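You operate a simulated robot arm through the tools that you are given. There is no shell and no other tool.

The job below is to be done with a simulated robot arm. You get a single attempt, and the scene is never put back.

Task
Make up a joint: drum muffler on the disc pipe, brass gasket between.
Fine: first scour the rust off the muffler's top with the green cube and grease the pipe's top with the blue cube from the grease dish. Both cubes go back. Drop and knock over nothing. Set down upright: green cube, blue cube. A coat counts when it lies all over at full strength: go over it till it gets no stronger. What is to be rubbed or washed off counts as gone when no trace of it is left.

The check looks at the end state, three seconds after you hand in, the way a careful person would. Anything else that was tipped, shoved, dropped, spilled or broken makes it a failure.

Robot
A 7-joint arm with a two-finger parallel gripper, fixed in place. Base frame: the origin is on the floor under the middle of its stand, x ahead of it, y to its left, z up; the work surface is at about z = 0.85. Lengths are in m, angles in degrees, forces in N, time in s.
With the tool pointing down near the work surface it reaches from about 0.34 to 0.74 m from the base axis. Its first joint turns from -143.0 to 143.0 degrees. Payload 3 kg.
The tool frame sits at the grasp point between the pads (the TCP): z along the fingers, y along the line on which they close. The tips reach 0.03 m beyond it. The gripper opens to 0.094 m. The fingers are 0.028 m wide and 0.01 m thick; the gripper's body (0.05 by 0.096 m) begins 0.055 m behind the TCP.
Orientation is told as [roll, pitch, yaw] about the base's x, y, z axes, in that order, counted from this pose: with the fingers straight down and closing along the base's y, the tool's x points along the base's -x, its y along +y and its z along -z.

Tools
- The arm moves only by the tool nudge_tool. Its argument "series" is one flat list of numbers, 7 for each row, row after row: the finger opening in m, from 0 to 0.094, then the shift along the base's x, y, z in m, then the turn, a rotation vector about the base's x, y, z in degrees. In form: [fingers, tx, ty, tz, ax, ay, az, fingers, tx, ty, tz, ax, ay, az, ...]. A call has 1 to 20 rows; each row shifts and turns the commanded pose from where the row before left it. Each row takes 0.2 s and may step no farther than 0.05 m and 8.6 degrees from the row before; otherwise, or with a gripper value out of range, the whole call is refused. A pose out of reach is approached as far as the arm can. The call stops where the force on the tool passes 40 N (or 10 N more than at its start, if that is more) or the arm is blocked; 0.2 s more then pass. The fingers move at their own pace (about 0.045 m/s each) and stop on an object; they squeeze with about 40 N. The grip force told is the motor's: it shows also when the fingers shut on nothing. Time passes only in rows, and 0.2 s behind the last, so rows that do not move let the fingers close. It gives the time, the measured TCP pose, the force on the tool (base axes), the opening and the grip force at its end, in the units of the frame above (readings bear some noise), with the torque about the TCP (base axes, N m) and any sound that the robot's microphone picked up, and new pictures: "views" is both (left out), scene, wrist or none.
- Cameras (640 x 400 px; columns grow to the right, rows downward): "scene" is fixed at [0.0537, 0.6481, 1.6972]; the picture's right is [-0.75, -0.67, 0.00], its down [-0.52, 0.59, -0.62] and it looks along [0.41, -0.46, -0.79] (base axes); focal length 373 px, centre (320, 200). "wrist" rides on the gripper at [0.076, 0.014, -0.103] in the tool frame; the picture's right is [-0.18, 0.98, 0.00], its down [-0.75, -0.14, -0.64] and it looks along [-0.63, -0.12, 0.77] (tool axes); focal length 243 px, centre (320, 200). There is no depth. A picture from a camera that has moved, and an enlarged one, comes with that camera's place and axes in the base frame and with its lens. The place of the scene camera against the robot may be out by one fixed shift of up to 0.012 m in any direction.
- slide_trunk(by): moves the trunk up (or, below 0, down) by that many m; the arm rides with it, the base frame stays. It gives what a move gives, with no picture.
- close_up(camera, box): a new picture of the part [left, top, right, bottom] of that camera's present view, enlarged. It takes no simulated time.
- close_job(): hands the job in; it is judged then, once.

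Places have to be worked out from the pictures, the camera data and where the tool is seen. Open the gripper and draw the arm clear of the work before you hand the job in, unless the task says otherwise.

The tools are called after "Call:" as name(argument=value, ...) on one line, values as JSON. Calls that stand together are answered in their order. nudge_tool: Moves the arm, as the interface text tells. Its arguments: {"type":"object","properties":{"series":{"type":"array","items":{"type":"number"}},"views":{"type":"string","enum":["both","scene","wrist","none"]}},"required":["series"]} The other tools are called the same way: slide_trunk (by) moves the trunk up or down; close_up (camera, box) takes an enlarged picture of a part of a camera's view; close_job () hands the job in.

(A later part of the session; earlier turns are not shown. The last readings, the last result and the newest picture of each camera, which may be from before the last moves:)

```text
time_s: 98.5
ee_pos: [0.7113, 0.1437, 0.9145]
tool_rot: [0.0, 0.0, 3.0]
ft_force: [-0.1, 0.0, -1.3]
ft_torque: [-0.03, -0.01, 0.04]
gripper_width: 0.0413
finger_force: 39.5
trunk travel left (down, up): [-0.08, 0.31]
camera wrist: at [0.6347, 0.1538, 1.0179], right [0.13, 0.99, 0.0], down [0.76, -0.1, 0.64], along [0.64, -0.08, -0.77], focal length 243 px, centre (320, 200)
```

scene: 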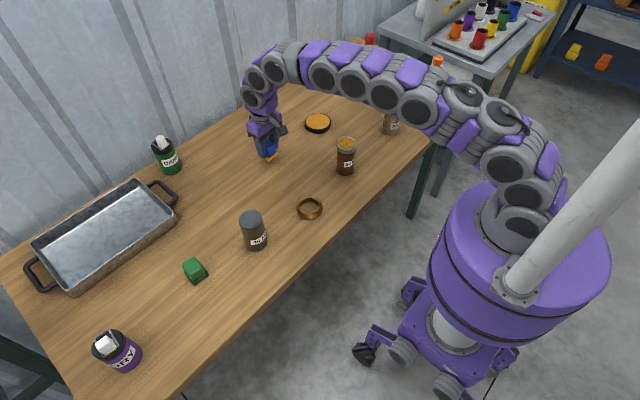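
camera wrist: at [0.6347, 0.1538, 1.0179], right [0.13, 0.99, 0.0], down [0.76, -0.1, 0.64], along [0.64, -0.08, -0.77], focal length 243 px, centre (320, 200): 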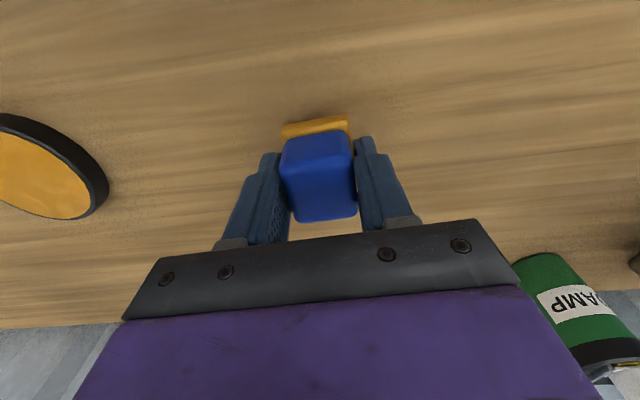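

I'll correct by -1 mm x and -5 mm y, then lower slowly. The cube may have ridden up slightly in the fingers, so I'll feel for the table.

Call:
nudge_tool(series=[0.02, -0.0009, -0.0053, 0, 0, 0, 0, 0.02, 0, 0, -0.01, 0, 0, 0, 0.02, 0, 0, -0.005, 0, 0, 0, 0.02, 0, 0, -0.002, 0, 0, 0, 0.02, 0, 0, 0, 0, 0, 0], views="wrist")

Call:
close_up(camera="wrist", box=[230, 90, 410, 220])

```text
time_s: 99.7
ee_pos: [0.7101, 0.1387, 0.8967]
tool_rot: [-0.1, -0.2, 3.0]
ft_force: [-0.3, -0.1, -1.3]
ft_torque: [0.03, 0.02, 0.0]
gripper_width: 0.0413
finger_force: 40.2
trunk travel left (down, up): [-0.08, 0.31]
camera wrist: at [0.6341, 0.1484, 1.0005], right [0.13, 0.99, 0.0], down [0.76, -0.1, 0.64], along [0.64, -0.08, -0.77], focal length 243 px, centre (320, 200)
```

wrist: 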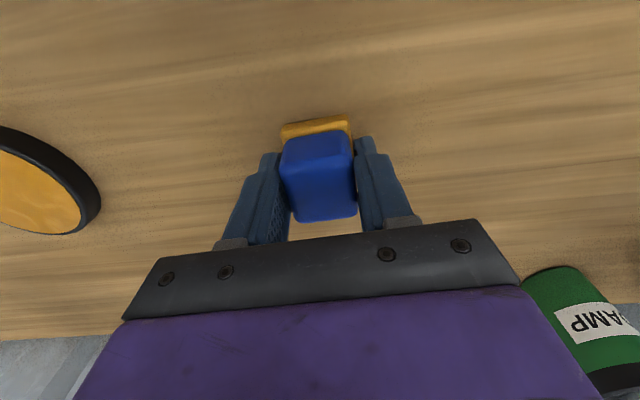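

```text
3.08 times, centred on (320, 155) of wrist
camera zoom: at [0.6341, 0.1484, 1.0005], right [0.13, 0.99, 0.0], down [0.76, -0.1, 0.64], along [0.64, -0.08, -0.77], focal length 746 px, centre (320, 338)
```

zoom: 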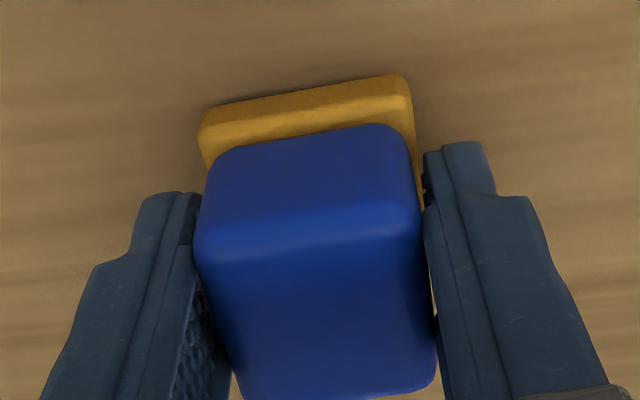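

At the grasp height but not yet touching, so the cube rode up about 2–3 mm. I'll lower in 1 mm steps until it touches.

Call:
nudge_tool(series=[0.02, 0, 0, -0.001, 0, 0, 0, 0.02, 0, 0, 0, 0, 0, 0], views="none")

Call:
nudge_tool(series=[0.02, 0, 0, -0.0008, 0, 0, 0, 0.02, 0, 0, 0, 0, 0, 0], views="none")

```text
time_s: 100.3
ee_pos: [0.7085, 0.1378, 0.8971]
tool_rot: [0.0, -0.1, 3.0]
ft_force: [-0.2, -1.1, -1.1]
ft_torque: [0.01, -0.02, 0.01]
gripper_width: 0.0414
finger_force: 39.8
trunk travel left (down, up): [-0.08, 0.31]
```

```text
time_s: 100.9
ee_pos: [0.7108, 0.1387, 0.8942]
tool_rot: [0.0, -0.1, 3.1]
ft_force: [0.1, -0.1, -1.3]
ft_torque: [0.03, -0.01, 0.01]
gripper_width: 0.0416
finger_force: 40.5
trunk travel left (down, up): [-0.08, 0.31]
```

Call:
nudge_tool(series=[0.02, 0, 0, -0.0008, 0, 0, 0, 0.02, 0, 0, 0, 0, 0, 0], views="none")

Call:
nudge_tool(series=[0.02, 0, 0, -0.0008, 0, 0, 0, 0.02, 0, 0, 0, 0, 0, 0], views="none")

```text
time_s: 101.5
ee_pos: [0.7104, 0.1382, 0.8941]
tool_rot: [0.0, -0.1, 3.0]
ft_force: [-0.1, 0.3, -0.2]
ft_torque: [0.03, -0.04, -0.01]
gripper_width: 0.0412
finger_force: 39.9
trunk travel left (down, up): [-0.08, 0.31]
```

```text
time_s: 102.1
ee_pos: [0.7095, 0.139, 0.8944]
tool_rot: [0.1, -0.2, 3.0]
ft_force: [2.1, 1.7, 8.4]
ft_torque: [0.0, -0.09, 0.04]
gripper_width: 0.0416
finger_force: 40.2
trunk travel left (down, up): [-0.08, 0.31]
```

Contact with the table (8 N). I'll ease up a hair and release.

Call:
nudge_tool(series=[0.02, 0, 0, 0.0004, 0, 0, 0, 0.05, 0, 0, 0, 0, 0, 0, 0.094, 0, 0, 0, 0, 0, 0, 0.094, 0, 0, 0, 0, 0, 0, 0.094, 0, 0, 0, 0, 0, 0, 0.094, 0, 0, 0, 0, 0, 0], views="both")

```text
time_s: 103.5
ee_pos: [0.71, 0.1374, 0.8945]
tool_rot: [0.0, 0.0, 2.9]
ft_force: [1.0, 0.2, -0.7]
ft_torque: [0.02, 0.0, 0.02]
gripper_width: 0.0939
finger_force: 0.1
trunk travel left (down, up): [-0.08, 0.31]
camera wrist: at [0.634, 0.148, 0.9976], right [0.13, 0.99, 0.0], down [0.76, -0.1, 0.64], along [0.64, -0.08, -0.77], focal length 243 px, centre (320, 200)
```

scene: 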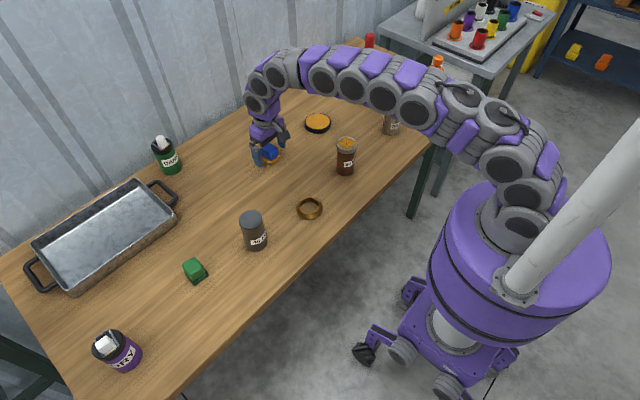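
wrist: 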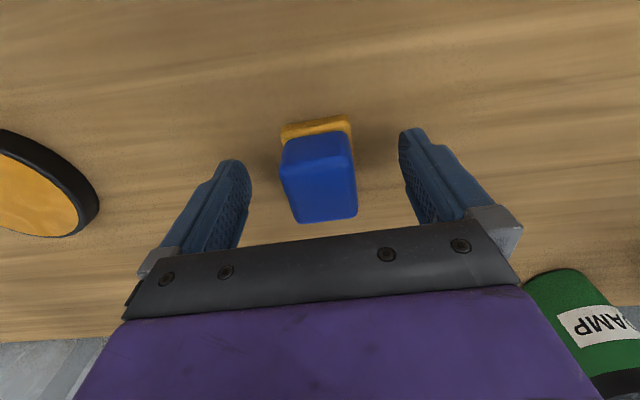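

The blue cube is back in place and upright. I'll rise clear and move over the gasket, setting the yaw back to 0.

Call:
nudge_tool(series=[0.094, 0, 0, 0.03, 0, 0, 0, 0.094, 0, 0, 0.045, 0, 0, 0, 0.094, -0.02, 0.005, 0.035, 0, 0, 0, 0.094, -0.045, 0.014, 0.01, 0, 0, -3, 0.094, -0.045, 0.014, 0.01, 0, 0, 0, 0.094, -0.045, 0.014, 0, 0, 0, 0, 0.094, -0.045, 0.014, 0, 0, 0, 0, 0.094, -0.025, 0.007, 0, 0, 0, 0, 0.094, 0, 0, 0, 0, 0, 0], views="both")

Call:
close_up(camera="wrist", box=[240, 30, 400, 150])

Call:
close_up(camera="scene", box=[240, 120, 360, 190])

```text
time_s: 105.5
ee_pos: [0.4847, 0.2051, 1.0238]
tool_rot: [0.0, -0.1, 0.1]
ft_force: [0.3, -0.8, -0.3]
ft_torque: [-0.02, 0.01, -0.01]
gripper_width: 0.0939
finger_force: 0.0
trunk travel left (down, up): [-0.08, 0.31]
camera wrist: at [0.4095, 0.2194, 1.128], right [0.18, 0.98, 0.0], down [0.75, -0.14, 0.64], along [0.63, -0.12, -0.77], focal length 243 px, centre (320, 200)
```

scene: 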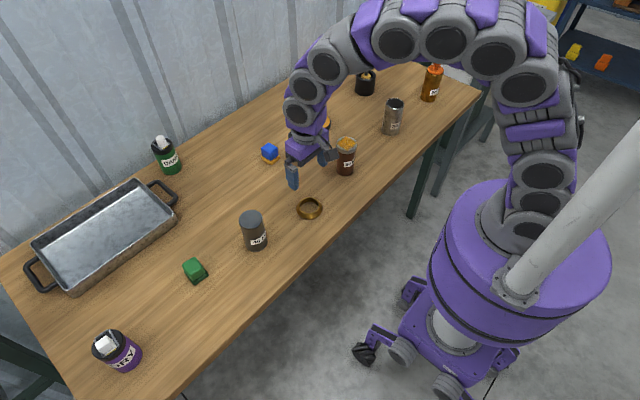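
wrist: 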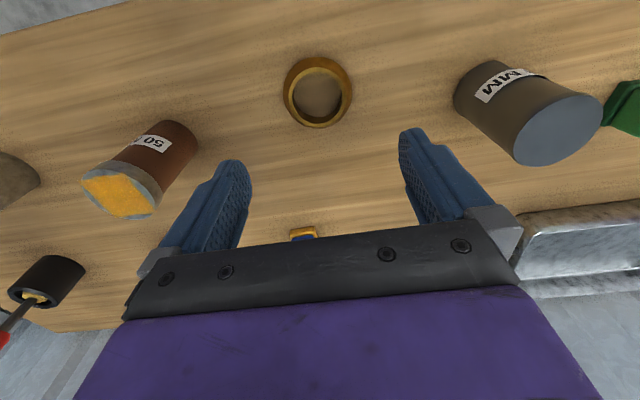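

```text
3.33 times, centred on (320, 90) of wrist
camera zoom: at [0.4095, 0.2194, 1.128], right [0.18, 0.98, 0.0], down [0.75, -0.14, 0.64], along [0.63, -0.12, -0.77], focal length 809 px, centre (320, 567)
```

zoom: 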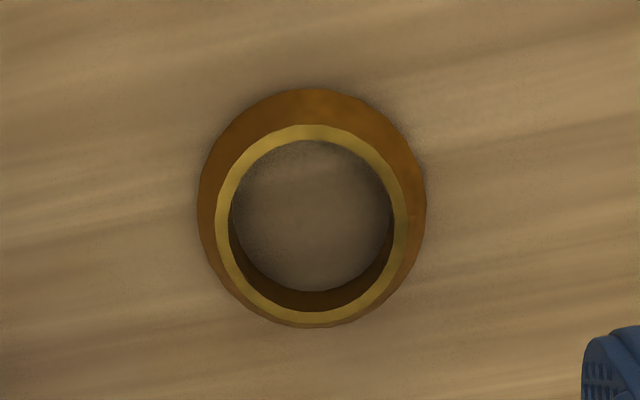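

```text
5.33 times, centred on (300, 155) of scene
camera zoom: at [0.0537, 0.6481, 1.6972], right [-0.75, -0.67, 0.0], down [-0.52, 0.59, -0.62], along [0.41, -0.46, -0.79], focal length 1987 px, centre (427, 440)
```

zoom: 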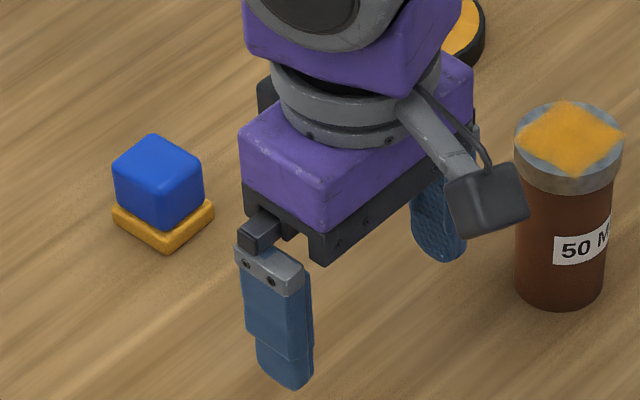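

The blue cube stands upright with its greasy pad. The gasket is centred near (0.487, 0.202). I'll zoom in on its profile to choose the grip.

Call:
close_up(camera="scene", box=[292, 190, 328, 226])

Call:
close_up(camera="wrist", box=[276, 50, 364, 134])

```text
11.11 times, centred on (310, 208) of scene
camera zoom: at [0.0537, 0.6481, 1.6972], right [-0.75, -0.67, 0.0], down [-0.52, 0.59, -0.62], along [0.41, -0.46, -0.79], focal length 4140 px, centre (431, 111)
```

zoom: 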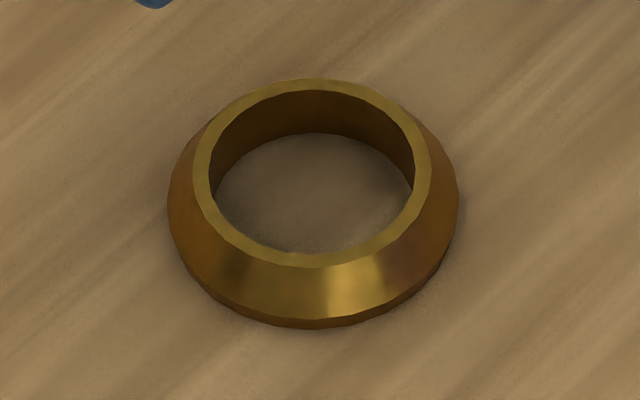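

```text
4.76 times, centred on (320, 92) of wrist
camera zoom: at [0.4095, 0.2194, 1.128], right [0.18, 0.98, 0.0], down [0.75, -0.14, 0.64], along [0.63, -0.12, -0.77], focal length 1155 px, centre (320, 714)
```

zoom: 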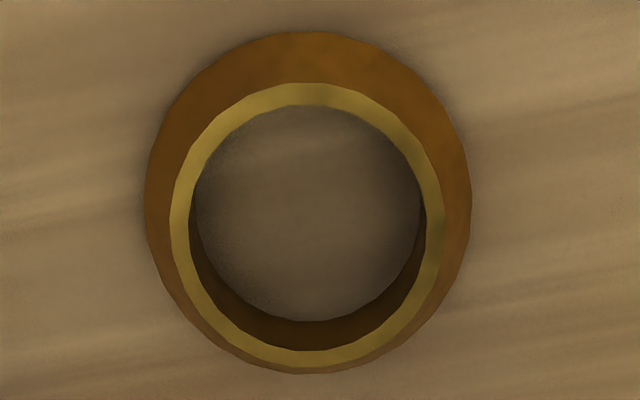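

The widest rim sits only about 3 mm above the table and the outer flank is conical, so an outside pinch would be marginal. The hole is a straight bore of about ∅0.051, so I'll insert the closed fingers and spread them outward; this also centres the ring on the tool. First I'll close the fingers, align over the hole, and lower partway.

Call:
nudge_tool(series=[0.0, 0.0024, -0.003, 0, 0, 0, 0, 0.0, 0, 0, -0.03, 0, 0, 0, 0.0, 0, 0, -0.03, 0, 0, 0, 0.0, 0, 0, -0.02, 0, 0, 0, 0.0, 0, 0, 0, 0, 0, 0, 0.0, 0, 0, 0, 0, 0, 0], views="both")

Call:
close_up(camera="wrist", box=[240, 50, 400, 200])

Call:
close_up(camera="scene", box=[270, 160, 350, 240])

```text
time_s: 106.9
ee_pos: [0.4857, 0.2033, 0.943]
tool_rot: [0.0, -0.2, 0.1]
ft_force: [0.7, 0.6, 0.3]
ft_torque: [-0.02, 0.01, 0.01]
gripper_width: 0.0
finger_force: 25.7
trunk travel left (down, up): [-0.08, 0.31]
camera wrist: at [0.4112, 0.2174, 1.0479], right [0.18, 0.98, 0.0], down [0.75, -0.14, 0.64], along [0.63, -0.12, -0.77], focal length 243 px, centre (320, 200)
```

scene: 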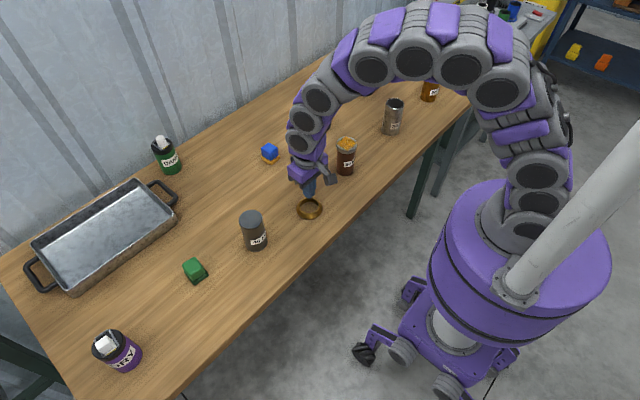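
wrist: 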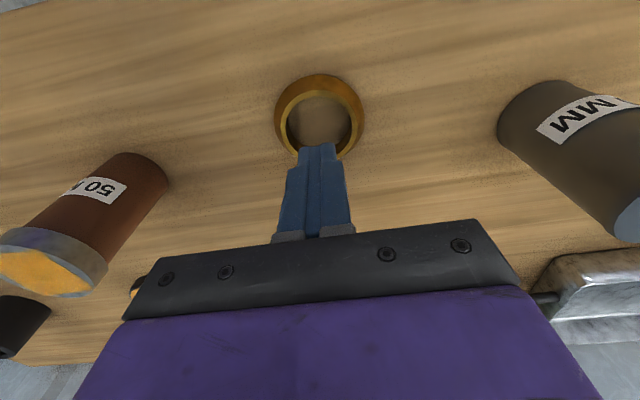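

```text
2.67 times, centred on (320, 125) of wrist
camera zoom: at [0.4112, 0.2174, 1.0479], right [0.18, 0.98, 0.0], down [0.75, -0.14, 0.64], along [0.63, -0.12, -0.77], focal length 647 px, centre (320, 400)
```

zoom: 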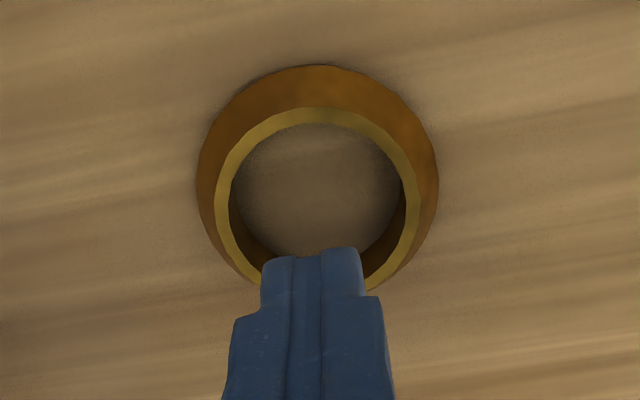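

```text
5.00 times, centred on (310, 200) of scene
camera zoom: at [0.0537, 0.6481, 1.6972], right [-0.75, -0.67, 0.0], down [-0.52, 0.59, -0.62], along [0.41, -0.46, -0.79], focal length 1863 px, centre (370, 200)
```

zoom: 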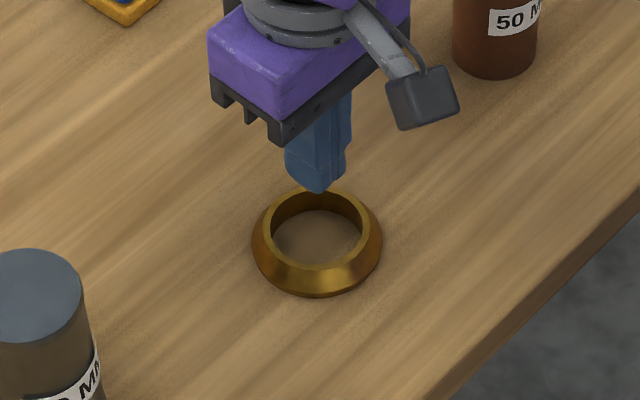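

The closed fingers are within about 2 mm of the ring's centre. I'll lower them into the bore, stopping with the tips about 4 mm above the table.

Call:
nudge_tool(series=[0.0, 0.001, -0.001, -0.03, 0, 0, 0, 0.0, 0, 0, -0.02, 0, 0, 0, 0.0, 0, 0, -0.008, 0, 0, 0, 0.0, 0, 0, 0, 0, 0, 0], views="both")

Call:
close_up(camera="wrist", box=[240, 80, 400, 210])

Call:
close_up(camera="scene", box=[280, 170, 340, 230])

```text
time_s: 107.9
ee_pos: [0.4887, 0.2016, 0.8871]
tool_rot: [0.0, -0.2, -0.1]
ft_force: [-0.1, 0.2, -0.3]
ft_torque: [-0.03, -0.02, 0.0]
gripper_width: 0.0
finger_force: 32.2
trunk travel left (down, up): [-0.08, 0.31]
camera wrist: at [0.4126, 0.2159, 0.9901], right [0.18, 0.98, 0.0], down [0.75, -0.14, 0.64], along [0.63, -0.12, -0.77], focal length 243 px, centre (320, 200)
```

scene: 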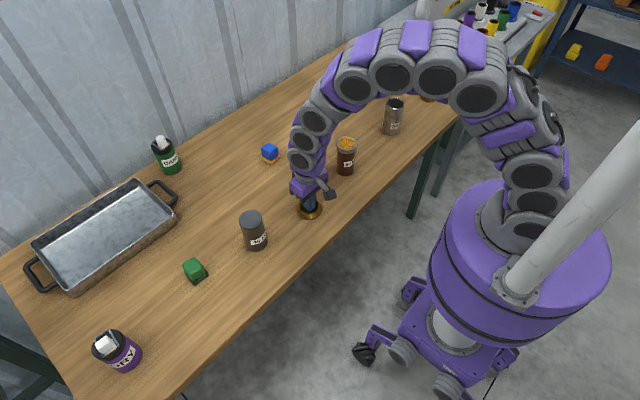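
wrist: 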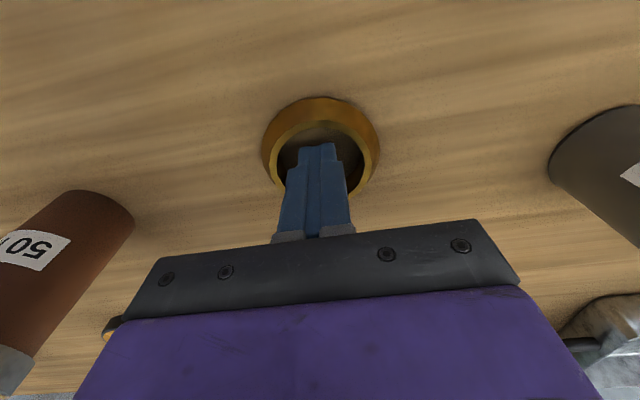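

```text
3.08 times, centred on (320, 145) of wrist
camera zoom: at [0.4126, 0.2159, 0.9901], right [0.18, 0.98, 0.0], down [0.75, -0.14, 0.64], along [0.63, -0.12, -0.77], focal length 746 px, centre (320, 369)
```

zoom: 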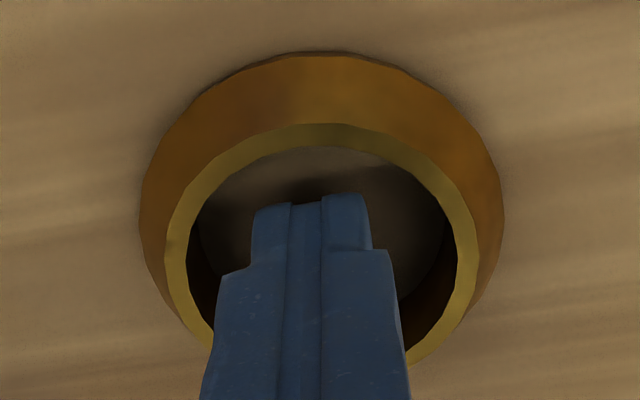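

```text
6.67 times, centred on (310, 200) of scene
camera zoom: at [0.0537, 0.6481, 1.6972], right [-0.75, -0.67, 0.0], down [-0.52, 0.59, -0.62], along [0.41, -0.46, -0.79], focal length 2484 px, centre (387, 200)
```

zoom: 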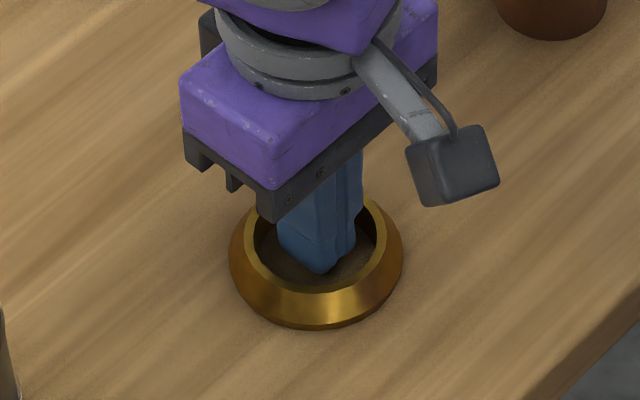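

The fingers are inside the bore and centred within half a millimetre. I'll lower 3 mm more and spread the fingers gently outward.

Call:
nudge_tool(series=[0.0, 0, 0, -0.003, 0, 0, 0, 0.015, 0, 0, 0, 0, 0, 0, 0.03, 0, 0, 0, 0, 0, 0, 0.03, 0, 0, 0, 0, 0, 0, 0.03, 0, 0, 0, 0, 0, 0], views="both")

Call:
close_up(camera="wrist", box=[240, 80, 400, 210])

```text
time_s: 109.1
ee_pos: [0.4888, 0.2029, 0.8837]
tool_rot: [0.0, -0.1, 0.0]
ft_force: [0.2, -0.1, 0.3]
ft_torque: [0.0, 0.0, -0.01]
gripper_width: 0.0275
finger_force: 0.1
trunk travel left (down, up): [-0.08, 0.31]
camera wrist: at [0.4128, 0.2161, 0.987], right [0.18, 0.98, 0.0], down [0.75, -0.14, 0.64], along [0.63, -0.12, -0.77], focal length 243 px, centre (320, 200)
```

scene: 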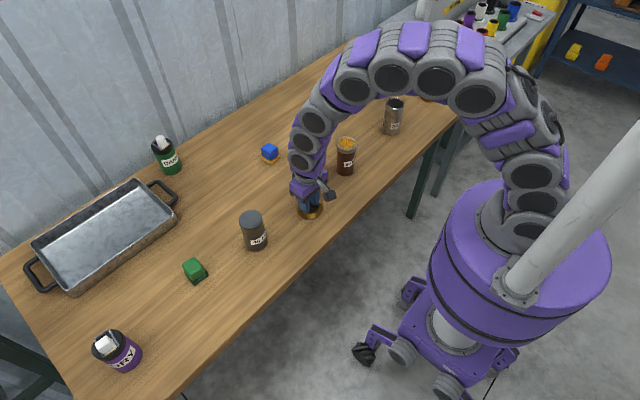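
wrist: 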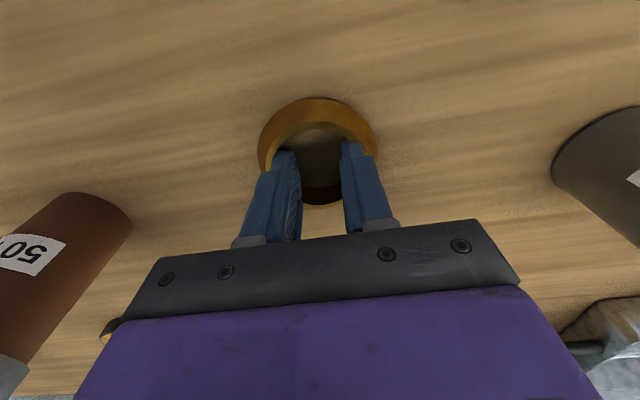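

```text
3.08 times, centred on (320, 145) of wrist
camera zoom: at [0.4128, 0.2161, 0.987], right [0.18, 0.98, 0.0], down [0.75, -0.14, 0.64], along [0.63, -0.12, -0.77], focal length 746 px, centre (320, 369)
```

zoom: 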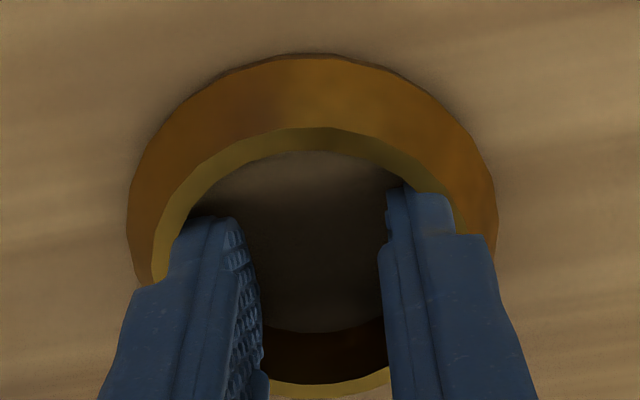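

The fingers stopped at 0.0275, short of the command. I'll command wider to see whether they're bearing on the bore.

Call:
nudge_tool(series=[0.06, 0, 0, 0, 0, 0, 0, 0.06, 0, 0, 0, 0, 0, 0, 0.06, 0, 0, 0, 0, 0, 0], views="wrist")

Call:
close_up(camera="wrist", box=[240, 80, 400, 210])

```text
time_s: 109.9
ee_pos: [0.4878, 0.2026, 0.8833]
tool_rot: [0.0, -0.1, 0.0]
ft_force: [-0.2, 0.0, 1.5]
ft_torque: [0.01, 0.02, 0.0]
gripper_width: 0.029
finger_force: 0.0
trunk travel left (down, up): [-0.08, 0.31]
camera wrist: at [0.4128, 0.2161, 0.987], right [0.18, 0.98, 0.0], down [0.75, -0.14, 0.64], along [0.63, -0.12, -0.77], focal length 243 px, centre (320, 200)
```

wrist: 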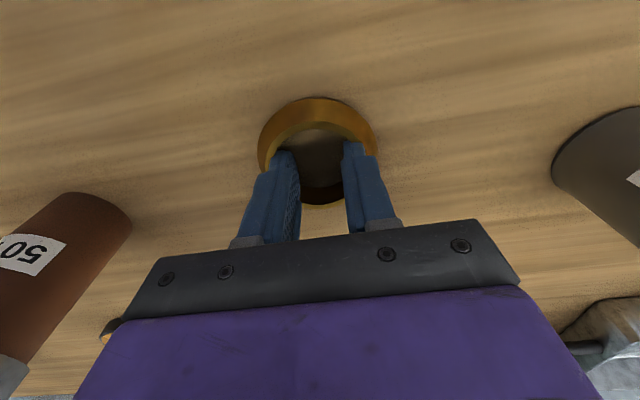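

```text
3.08 times, centred on (320, 145) of wrist
camera zoom: at [0.4128, 0.2161, 0.987], right [0.18, 0.98, 0.0], down [0.75, -0.14, 0.64], along [0.63, -0.12, -0.77], focal length 746 px, centre (320, 369)
```

zoom: 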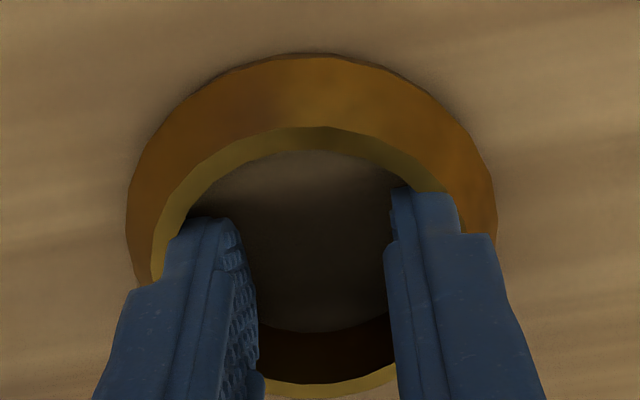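

The fingers are now blocked at 0.029 with a 0.06 command, so they bear on the bore. I'll test-lift just 4 mm and look.

Call:
nudge_tool(series=[0.06, 0, 0, 0.002, 0, 0, 0, 0.06, 0, 0, 0.002, 0, 0, 0, 0.06, 0, 0, 0, 0, 0, 0], views="wrist")

Call:
close_up(camera="scene", box=[280, 170, 340, 230])

Call:
close_up(camera="wrist", box=[240, 80, 400, 210])

```text
time_s: 110.7
ee_pos: [0.4875, 0.2033, 0.8878]
tool_rot: [-0.1, 0.0, 0.0]
ft_force: [0.0, -0.1, -1.0]
ft_torque: [0.01, -0.02, -0.03]
gripper_width: 0.029
finger_force: 0.1
trunk travel left (down, up): [-0.08, 0.31]
camera wrist: at [0.4126, 0.2163, 0.9907], right [0.18, 0.98, 0.0], down [0.75, -0.14, 0.64], along [0.63, -0.12, -0.77], focal length 243 px, centre (320, 200)
```

wrist: 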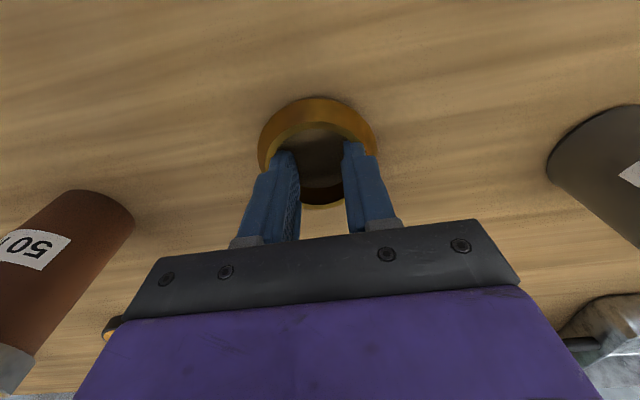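

```text
6.67 times, centred on (310, 200) of scene
camera zoom: at [0.0537, 0.6481, 1.6972], right [-0.75, -0.67, 0.0], down [-0.52, 0.59, -0.62], along [0.41, -0.46, -0.79], focal length 2484 px, centre (387, 200)
```

zoom: 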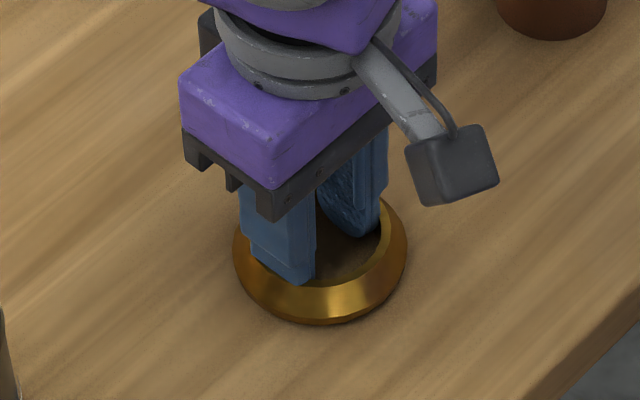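

```text
3.08 times, centred on (320, 145) of wrist
camera zoom: at [0.4126, 0.2163, 0.9907], right [0.18, 0.98, 0.0], down [0.75, -0.14, 0.64], along [0.63, -0.12, -0.77], focal length 746 px, centre (320, 369)
```

zoom: 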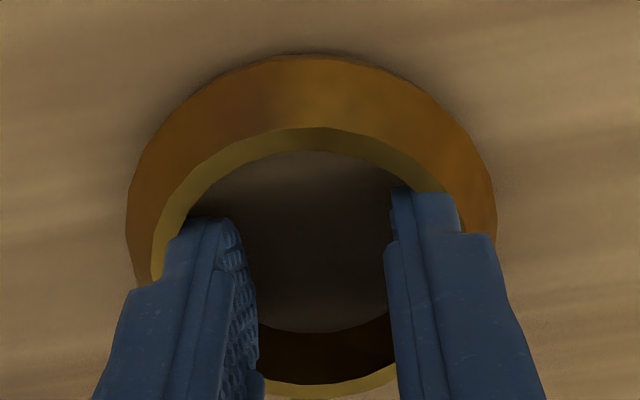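

The ring rises with the fingers, level and unmoved relative to them. I'll lift it to a clear height and move partway toward the pipe to re-measure the disc.

Call:
nudge_tool(series=[0.06, 0, 0, 0.006, 0, 0, 0, 0.06, 0, 0, 0.02, 0, 0, 0, 0.06, 0, 0, 0.03, 0, 0, 0, 0.06, 0, 0, 0.04, 0, 0, 0, 0.06, 0, 0, 0.045, 0, 0, 0, 0.06, 0, -0.03, 0.01, 0, 0, 0, 0.06, 0, -0.04, 0, 0, 0, 0, 0.06, 0, -0.03, 0, 0, 0, 0, 0.06, 0, 0, 0, 0, 0, 0], views="both")

Call:
close_up(camera="wrist", box=[100, 30, 400, 210])

Call:
close_up(camera="scene", box=[290, 100, 390, 190])

```text
time_s: 112.7
ee_pos: [0.4881, 0.1023, 1.0378]
tool_rot: [0.0, -0.1, 0.0]
ft_force: [0.6, -0.1, 0.8]
ft_torque: [0.01, 0.02, 0.02]
gripper_width: 0.0294
finger_force: 0.0
trunk travel left (down, up): [-0.08, 0.31]
camera wrist: at [0.4133, 0.1162, 1.1418], right [0.18, 0.98, 0.0], down [0.75, -0.14, 0.64], along [0.63, -0.12, -0.77], focal length 243 px, centre (320, 200)
```

scene: 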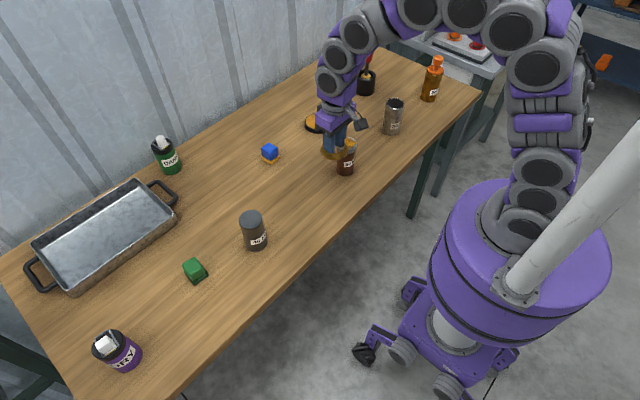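
wrist: 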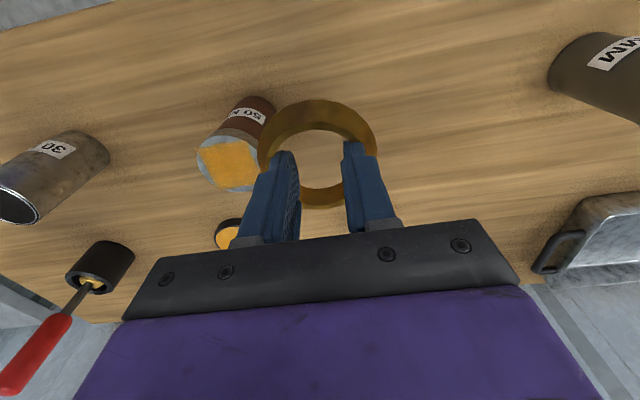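

```text
2.13 times, centred on (250, 120) of wrist
camera zoom: at [0.4133, 0.1162, 1.1418], right [0.18, 0.98, 0.0], down [0.75, -0.14, 0.64], along [0.63, -0.12, -0.77], focal length 518 px, centre (469, 371)
```

zoom: 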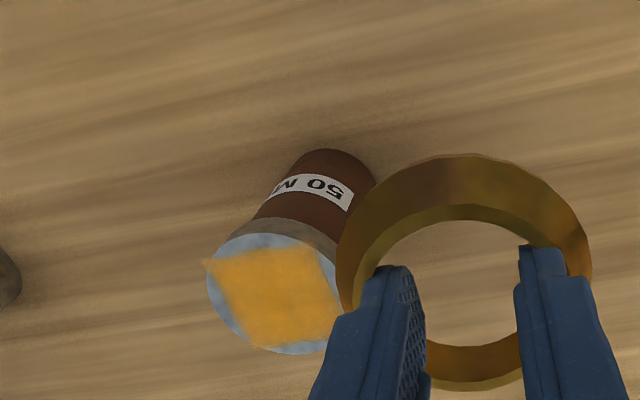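

```text
4.44 times, centred on (340, 145) of scene
camera zoom: at [0.0537, 0.6481, 1.6972], right [-0.75, -0.67, 0.0], down [-0.52, 0.59, -0.62], along [0.41, -0.46, -0.79], focal length 1656 px, centre (231, 444)
```

zoom: 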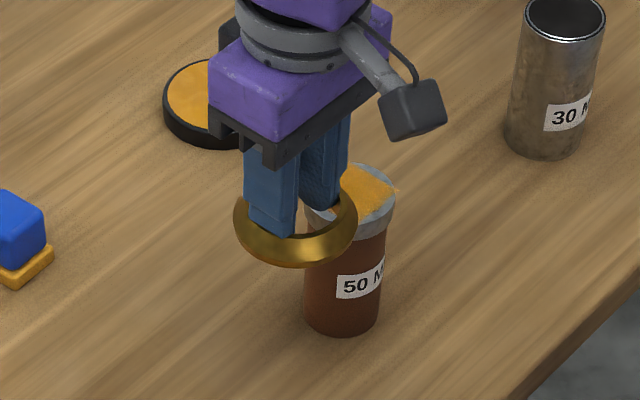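

The ring is held level. I'll move it over the pipe and hover with its bottom about 1 cm above the disc to check concentricity.

Call:
nudge_tool(series=[0.06, 0.0118, -0.04, 0, 0, 0, 0, 0.06, 0.0117, -0.0403, 0, 0, 0, 0, 0.06, 0, 0, -0.02, 0, 0, 0, 0.06, 0, 0, -0.01, 0, 0, 0, 0.06, 0, 0, 0, 0, 0, 0], views="both")

Call:
close_up(camera="wrist", box=[240, 60, 400, 210])

Call:
close_up(camera="scene", box=[310, 110, 380, 180])

```text
time_s: 113.9
ee_pos: [0.5124, 0.0225, 1.01]
tool_rot: [-0.1, -0.1, 0.0]
ft_force: [0.6, 0.8, -0.5]
ft_torque: [-0.01, 0.02, 0.02]
gripper_width: 0.0296
finger_force: 0.0
trunk travel left (down, up): [-0.08, 0.31]
camera wrist: at [0.4368, 0.0351, 1.1121], right [0.18, 0.98, 0.0], down [0.75, -0.14, 0.64], along [0.63, -0.12, -0.77], focal length 243 px, centre (320, 200)
```

scene: 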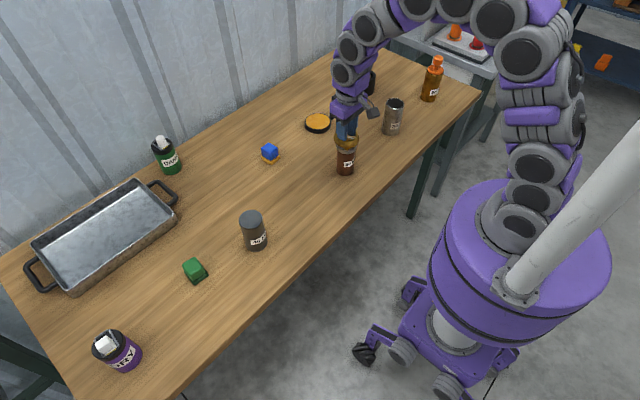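
wrist: 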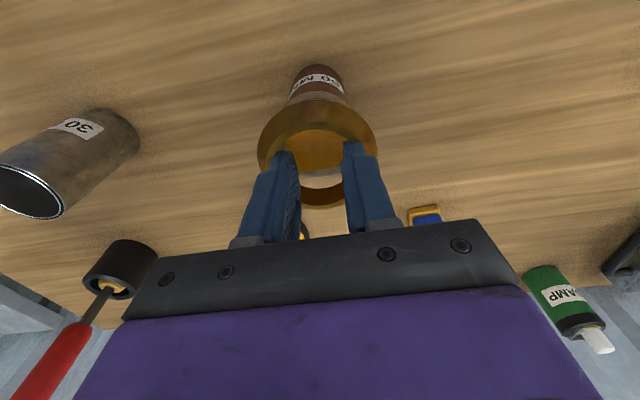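

```text
2.67 times, centred on (320, 135) of wrist
camera zoom: at [0.4368, 0.0351, 1.1121], right [0.18, 0.98, 0.0], down [0.75, -0.14, 0.64], along [0.63, -0.12, -0.77], focal length 647 px, centre (320, 373)
```

zoom: 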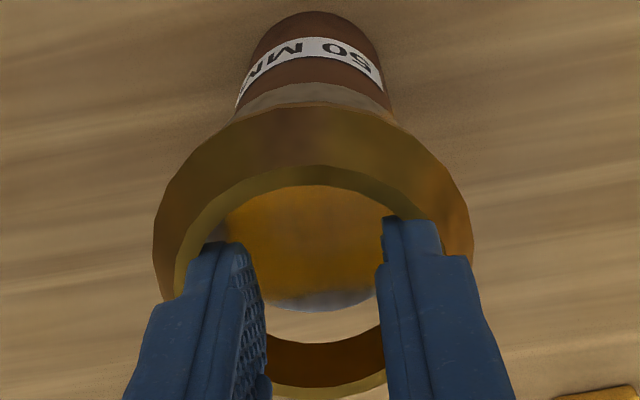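

```text
5.71 times, centred on (345, 145) of scene
camera zoom: at [0.0537, 0.6481, 1.6972], right [-0.75, -0.67, 0.0], down [-0.52, 0.59, -0.62], along [0.41, -0.46, -0.79], focal length 2129 px, centre (177, 514)
```

zoom: 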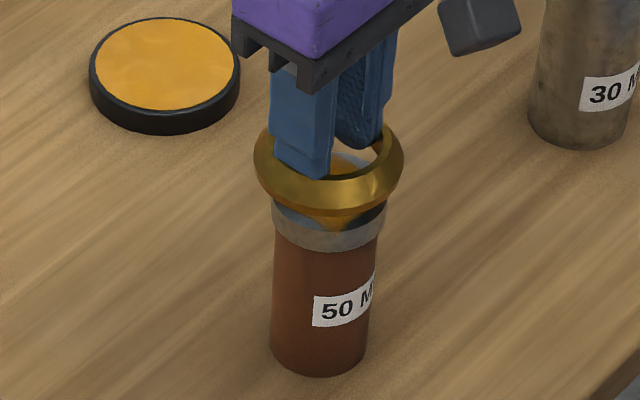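

Measured in the same image, the ring centre is about (0.5135, 0.0205) and the disc centre about (0.5103, 0.0212), so I'll shift -2.7 mm in x and +0.5 mm in y, and lower to a few millimetres above.

Call:
nudge_tool(series=[0.06, -0.0027, 0.0005, 0, 0, 0, 0, 0.06, 0, 0, -0.005, 0, 0, 0, 0.06, 0, 0, -0.004, 0, 0, 0, 0.06, 0, 0, 0, 0, 0, 0], views="both")

Call:
close_up(camera="wrist", box=[240, 60, 400, 210])

Call:
close_up(camera="scene", box=[320, 120, 370, 170])

```text
time_s: 114.9
ee_pos: [0.5087, 0.0223, 0.9988]
tool_rot: [0.0, -0.1, 0.0]
ft_force: [0.4, -0.1, -0.6]
ft_torque: [-0.01, -0.02, 0.02]
gripper_width: 0.0294
finger_force: 0.0
trunk travel left (down, up): [-0.08, 0.31]
camera wrist: at [0.4338, 0.0361, 1.103], right [0.18, 0.98, 0.0], down [0.75, -0.14, 0.64], along [0.63, -0.12, -0.77], focal length 243 px, centre (320, 200)
```

scene: 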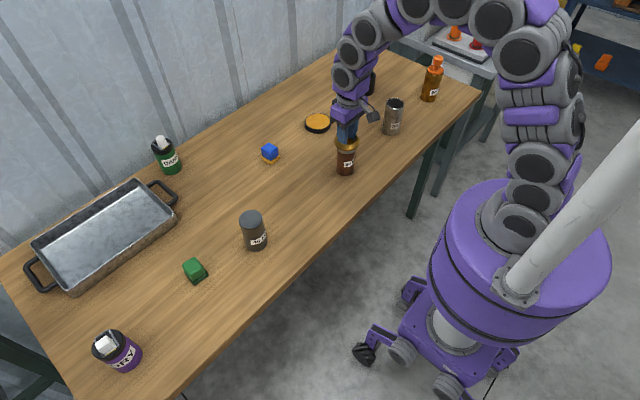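
wrist: 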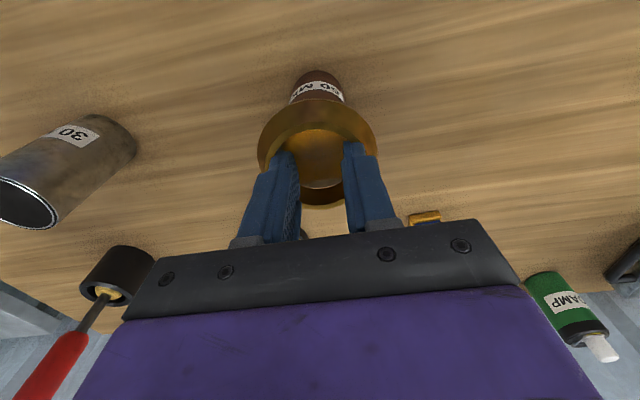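

```text
2.67 times, centred on (320, 135) of wrist
camera zoom: at [0.4338, 0.0361, 1.103], right [0.18, 0.98, 0.0], down [0.75, -0.14, 0.64], along [0.63, -0.12, -0.77], focal length 647 px, centre (320, 373)
```

zoom: 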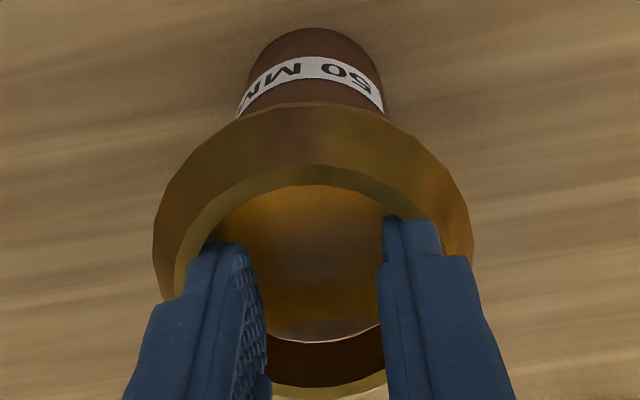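

```text
8.00 times, centred on (345, 145) of scene
camera zoom: at [0.0537, 0.6481, 1.6972], right [-0.75, -0.67, 0.0], down [-0.52, 0.59, -0.62], along [0.41, -0.46, -0.79], focal length 2981 px, centre (120, 640)
```

zoom: 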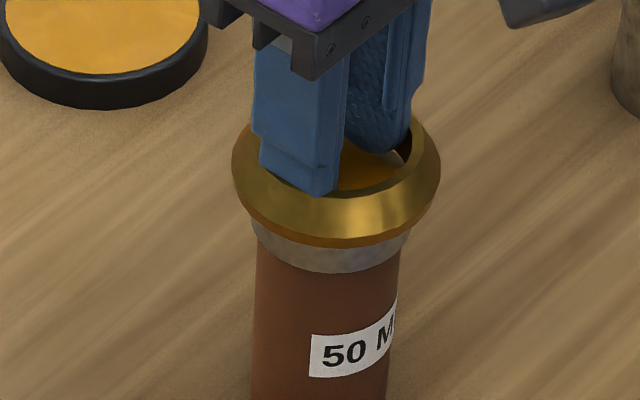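

Within a millimetre now; both cameras agree on a residual of about (-0.7, -0.6) mm. I'll correct that and lower slowly to contact.

Call:
nudge_tool(series=[0.06, 0.0007, 0.0006, 0, 0, 0, 0, 0.06, 0, 0, -0.002, 0, 0, 0, 0.06, 0, 0, 0, 0, 0, 0], views="none")

Call:
nudge_tool(series=[0.06, 0, 0, -0.001, 0, 0, 0, 0.06, 0, 0, 0, 0, 0, 0], views="none")

Call:
nudge_tool(series=[0.06, 0, 0, -0.001, 0, 0, 0, 0.06, 0, 0, 0, 0, 0, 0], views="none")

Call:
close_up(camera="scene", box=[320, 120, 370, 170])

```text
time_s: 115.7
ee_pos: [0.5091, 0.022, 0.9977]
tool_rot: [0.0, -0.1, -0.1]
ft_force: [-1.1, -0.5, -0.7]
ft_torque: [-0.02, -0.01, -0.01]
gripper_width: 0.0294
finger_force: 0.1
trunk travel left (down, up): [-0.08, 0.31]
```

```text
time_s: 116.3
ee_pos: [0.5098, 0.0226, 0.9963]
tool_rot: [0.1, -0.1, 0.1]
ft_force: [-0.7, 0.3, -1.1]
ft_torque: [-0.01, -0.02, -0.03]
gripper_width: 0.0294
finger_force: 0.1
trunk travel left (down, up): [-0.08, 0.31]
```

```text
time_s: 116.9
ee_pos: [0.51, 0.024, 0.9964]
tool_rot: [-0.1, -0.1, 0.0]
ft_force: [-0.2, -0.4, -0.3]
ft_torque: [0.01, -0.01, 0.0]
gripper_width: 0.0296
finger_force: 0.0
trunk travel left (down, up): [-0.08, 0.31]
```

```text
8.00 times, centred on (345, 145) of scene
camera zoom: at [0.0537, 0.6481, 1.6972], right [-0.75, -0.67, 0.0], down [-0.52, 0.59, -0.62], along [0.41, -0.46, -0.79], focal length 2981 px, centre (120, 640)
```

zoom: 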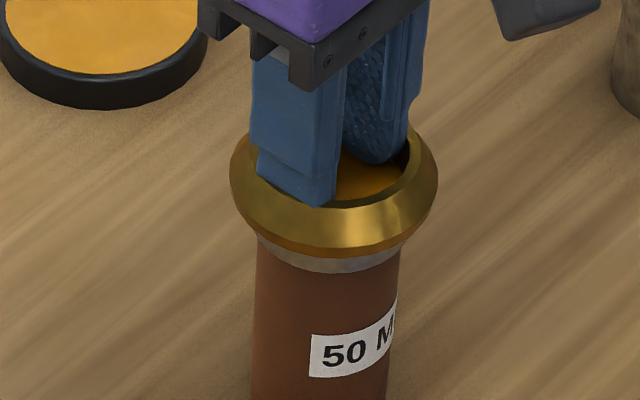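

Nearly seated and still no force. I'll continue in 0.8 mm steps.

Call:
nudge_tool(series=[0.06, 0, 0, -0.0008, 0, 0, 0, 0.06, 0, 0, 0, 0, 0, 0], views="none")

Call:
nudge_tool(series=[0.06, 0, 0, -0.0008, 0, 0, 0, 0.06, 0, 0, 0, 0, 0, 0], views="none")

```text
time_s: 117.5
ee_pos: [0.5109, 0.0228, 0.9946]
tool_rot: [-0.1, -0.1, 0.0]
ft_force: [0.5, -0.2, -0.8]
ft_torque: [0.02, -0.04, -0.01]
gripper_width: 0.0295
finger_force: 0.1
trunk travel left (down, up): [-0.08, 0.31]
```

```text
time_s: 118.1
ee_pos: [0.5095, 0.0227, 0.9933]
tool_rot: [0.0, -0.1, 0.0]
ft_force: [-1.3, -0.1, 2.5]
ft_torque: [0.0, 0.02, 0.03]
gripper_width: 0.0296
finger_force: 0.1
trunk travel left (down, up): [-0.08, 0.31]
```

A first contact hint (2.5 N). One more small step to confirm, with pictures.

Call:
nudge_tool(series=[0.06, 0, 0, -0.0004, 0, 0, 0, 0.06, 0, 0, 0, 0, 0, 0], views="wrist")

Call:
close_up(camera="scene", box=[320, 120, 370, 170])

Call:
close_up(camera="wrist", box=[240, 60, 400, 210])

```text
time_s: 118.7
ee_pos: [0.5089, 0.0229, 0.9941]
tool_rot: [0.0, -0.1, -0.1]
ft_force: [0.0, 1.0, 7.4]
ft_torque: [0.08, 0.03, 0.03]
gripper_width: 0.0298
finger_force: 0.1
trunk travel left (down, up): [-0.08, 0.31]
camera wrist: at [0.4342, 0.0366, 1.0969], right [0.18, 0.98, 0.0], down [0.75, -0.14, 0.64], along [0.63, -0.12, -0.77], focal length 243 px, centre (320, 200)
```

wrist: 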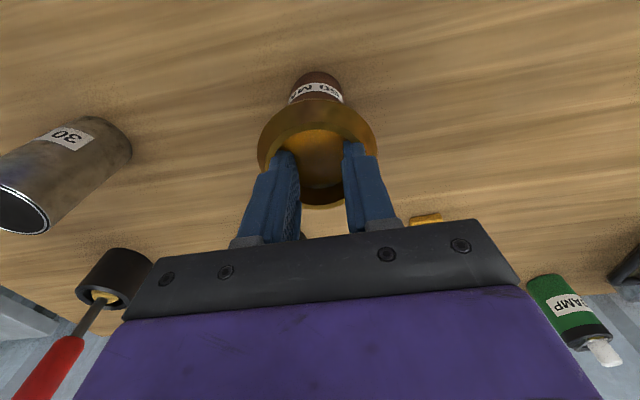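

```text
8.00 times, centred on (345, 145) of scene
camera zoom: at [0.0537, 0.6481, 1.6972], right [-0.75, -0.67, 0.0], down [-0.52, 0.59, -0.62], along [0.41, -0.46, -0.79], focal length 2981 px, centre (120, 640)
```

zoom: 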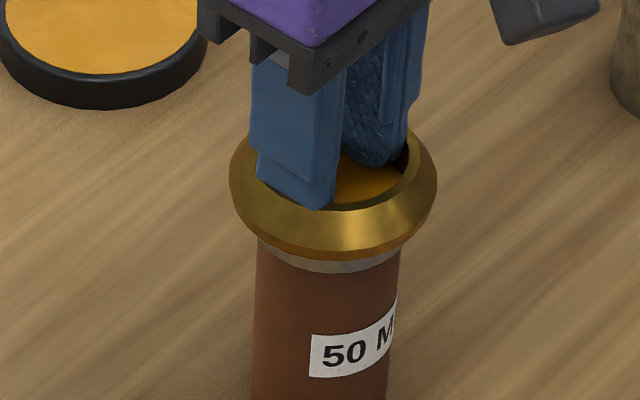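

```text
2.67 times, centred on (320, 135) of wrist
camera zoom: at [0.4342, 0.0366, 1.0969], right [0.18, 0.98, 0.0], down [0.75, -0.14, 0.64], along [0.63, -0.12, -0.77], focal length 647 px, centre (320, 373)
```

zoom: 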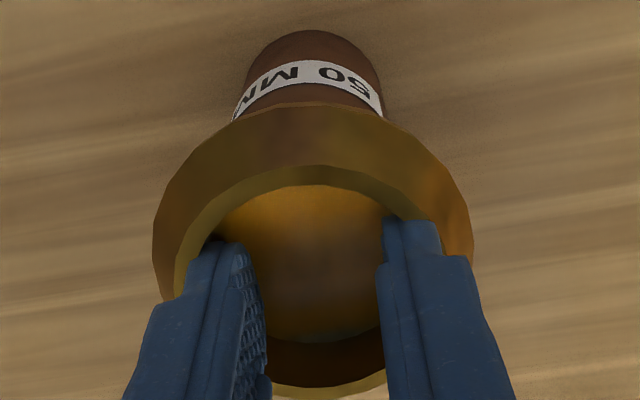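

The gasket is seated (7 N) and the disc fills its bore, so it's well centred. I'll ease the load and bring the fingers inward to release it.

Call:
nudge_tool(series=[0.06, 0, 0, 0.0004, 0, 0, 0, 0.022, 0, 0, 0, 0, 0, 0, 0.012, 0, 0, 0, 0, 0, 0, 0.012, 0, 0, 0, 0, 0, 0], views="wrist")

Call:
close_up(camera="wrist", box=[240, 60, 400, 210])

Call:
close_up(camera="scene", box=[320, 120, 370, 170])

```text
time_s: 119.7
ee_pos: [0.5103, 0.0232, 0.9937]
tool_rot: [0.0, -0.2, -0.1]
ft_force: [0.8, -0.2, -1.1]
ft_torque: [-0.01, 0.02, -0.04]
gripper_width: 0.0119
finger_force: 0.1
trunk travel left (down, up): [-0.08, 0.31]
camera wrist: at [0.4345, 0.0365, 1.0969], right [0.18, 0.98, 0.0], down [0.75, -0.14, 0.64], along [0.63, -0.12, -0.77], focal length 243 px, centre (320, 200)
```

wrist: 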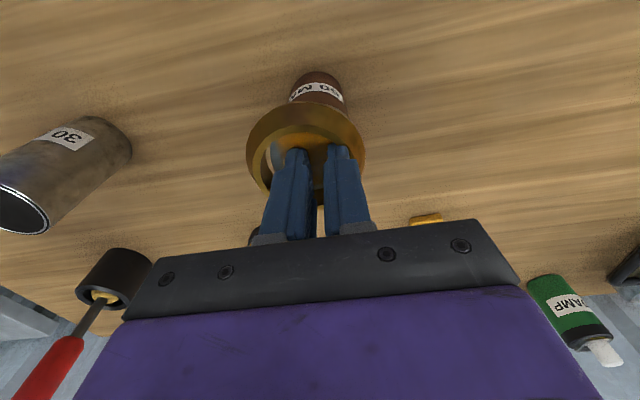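

```text
2.67 times, centred on (320, 135) of wrist
camera zoom: at [0.4345, 0.0365, 1.0969], right [0.18, 0.98, 0.0], down [0.75, -0.14, 0.64], along [0.63, -0.12, -0.77], focal length 647 px, centre (320, 373)
```

zoom: 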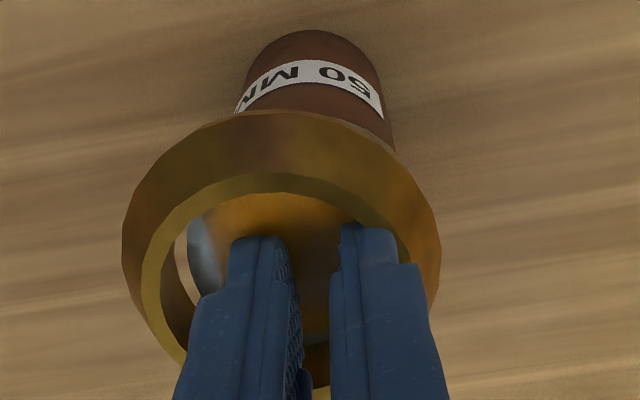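

```text
8.00 times, centred on (345, 145) of scene
camera zoom: at [0.0537, 0.6481, 1.6972], right [-0.75, -0.67, 0.0], down [-0.52, 0.59, -0.62], along [0.41, -0.46, -0.79], focal length 2981 px, centre (120, 640)
```

zoom: 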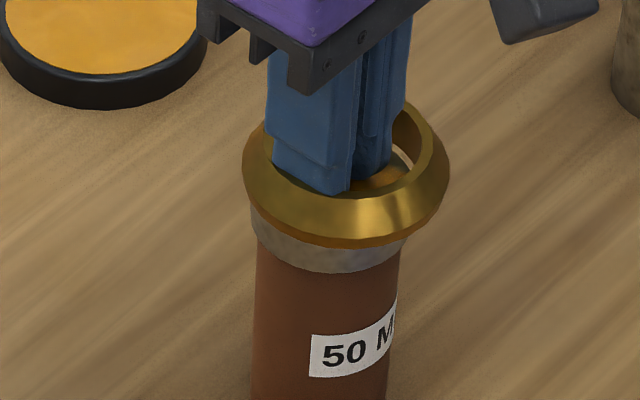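

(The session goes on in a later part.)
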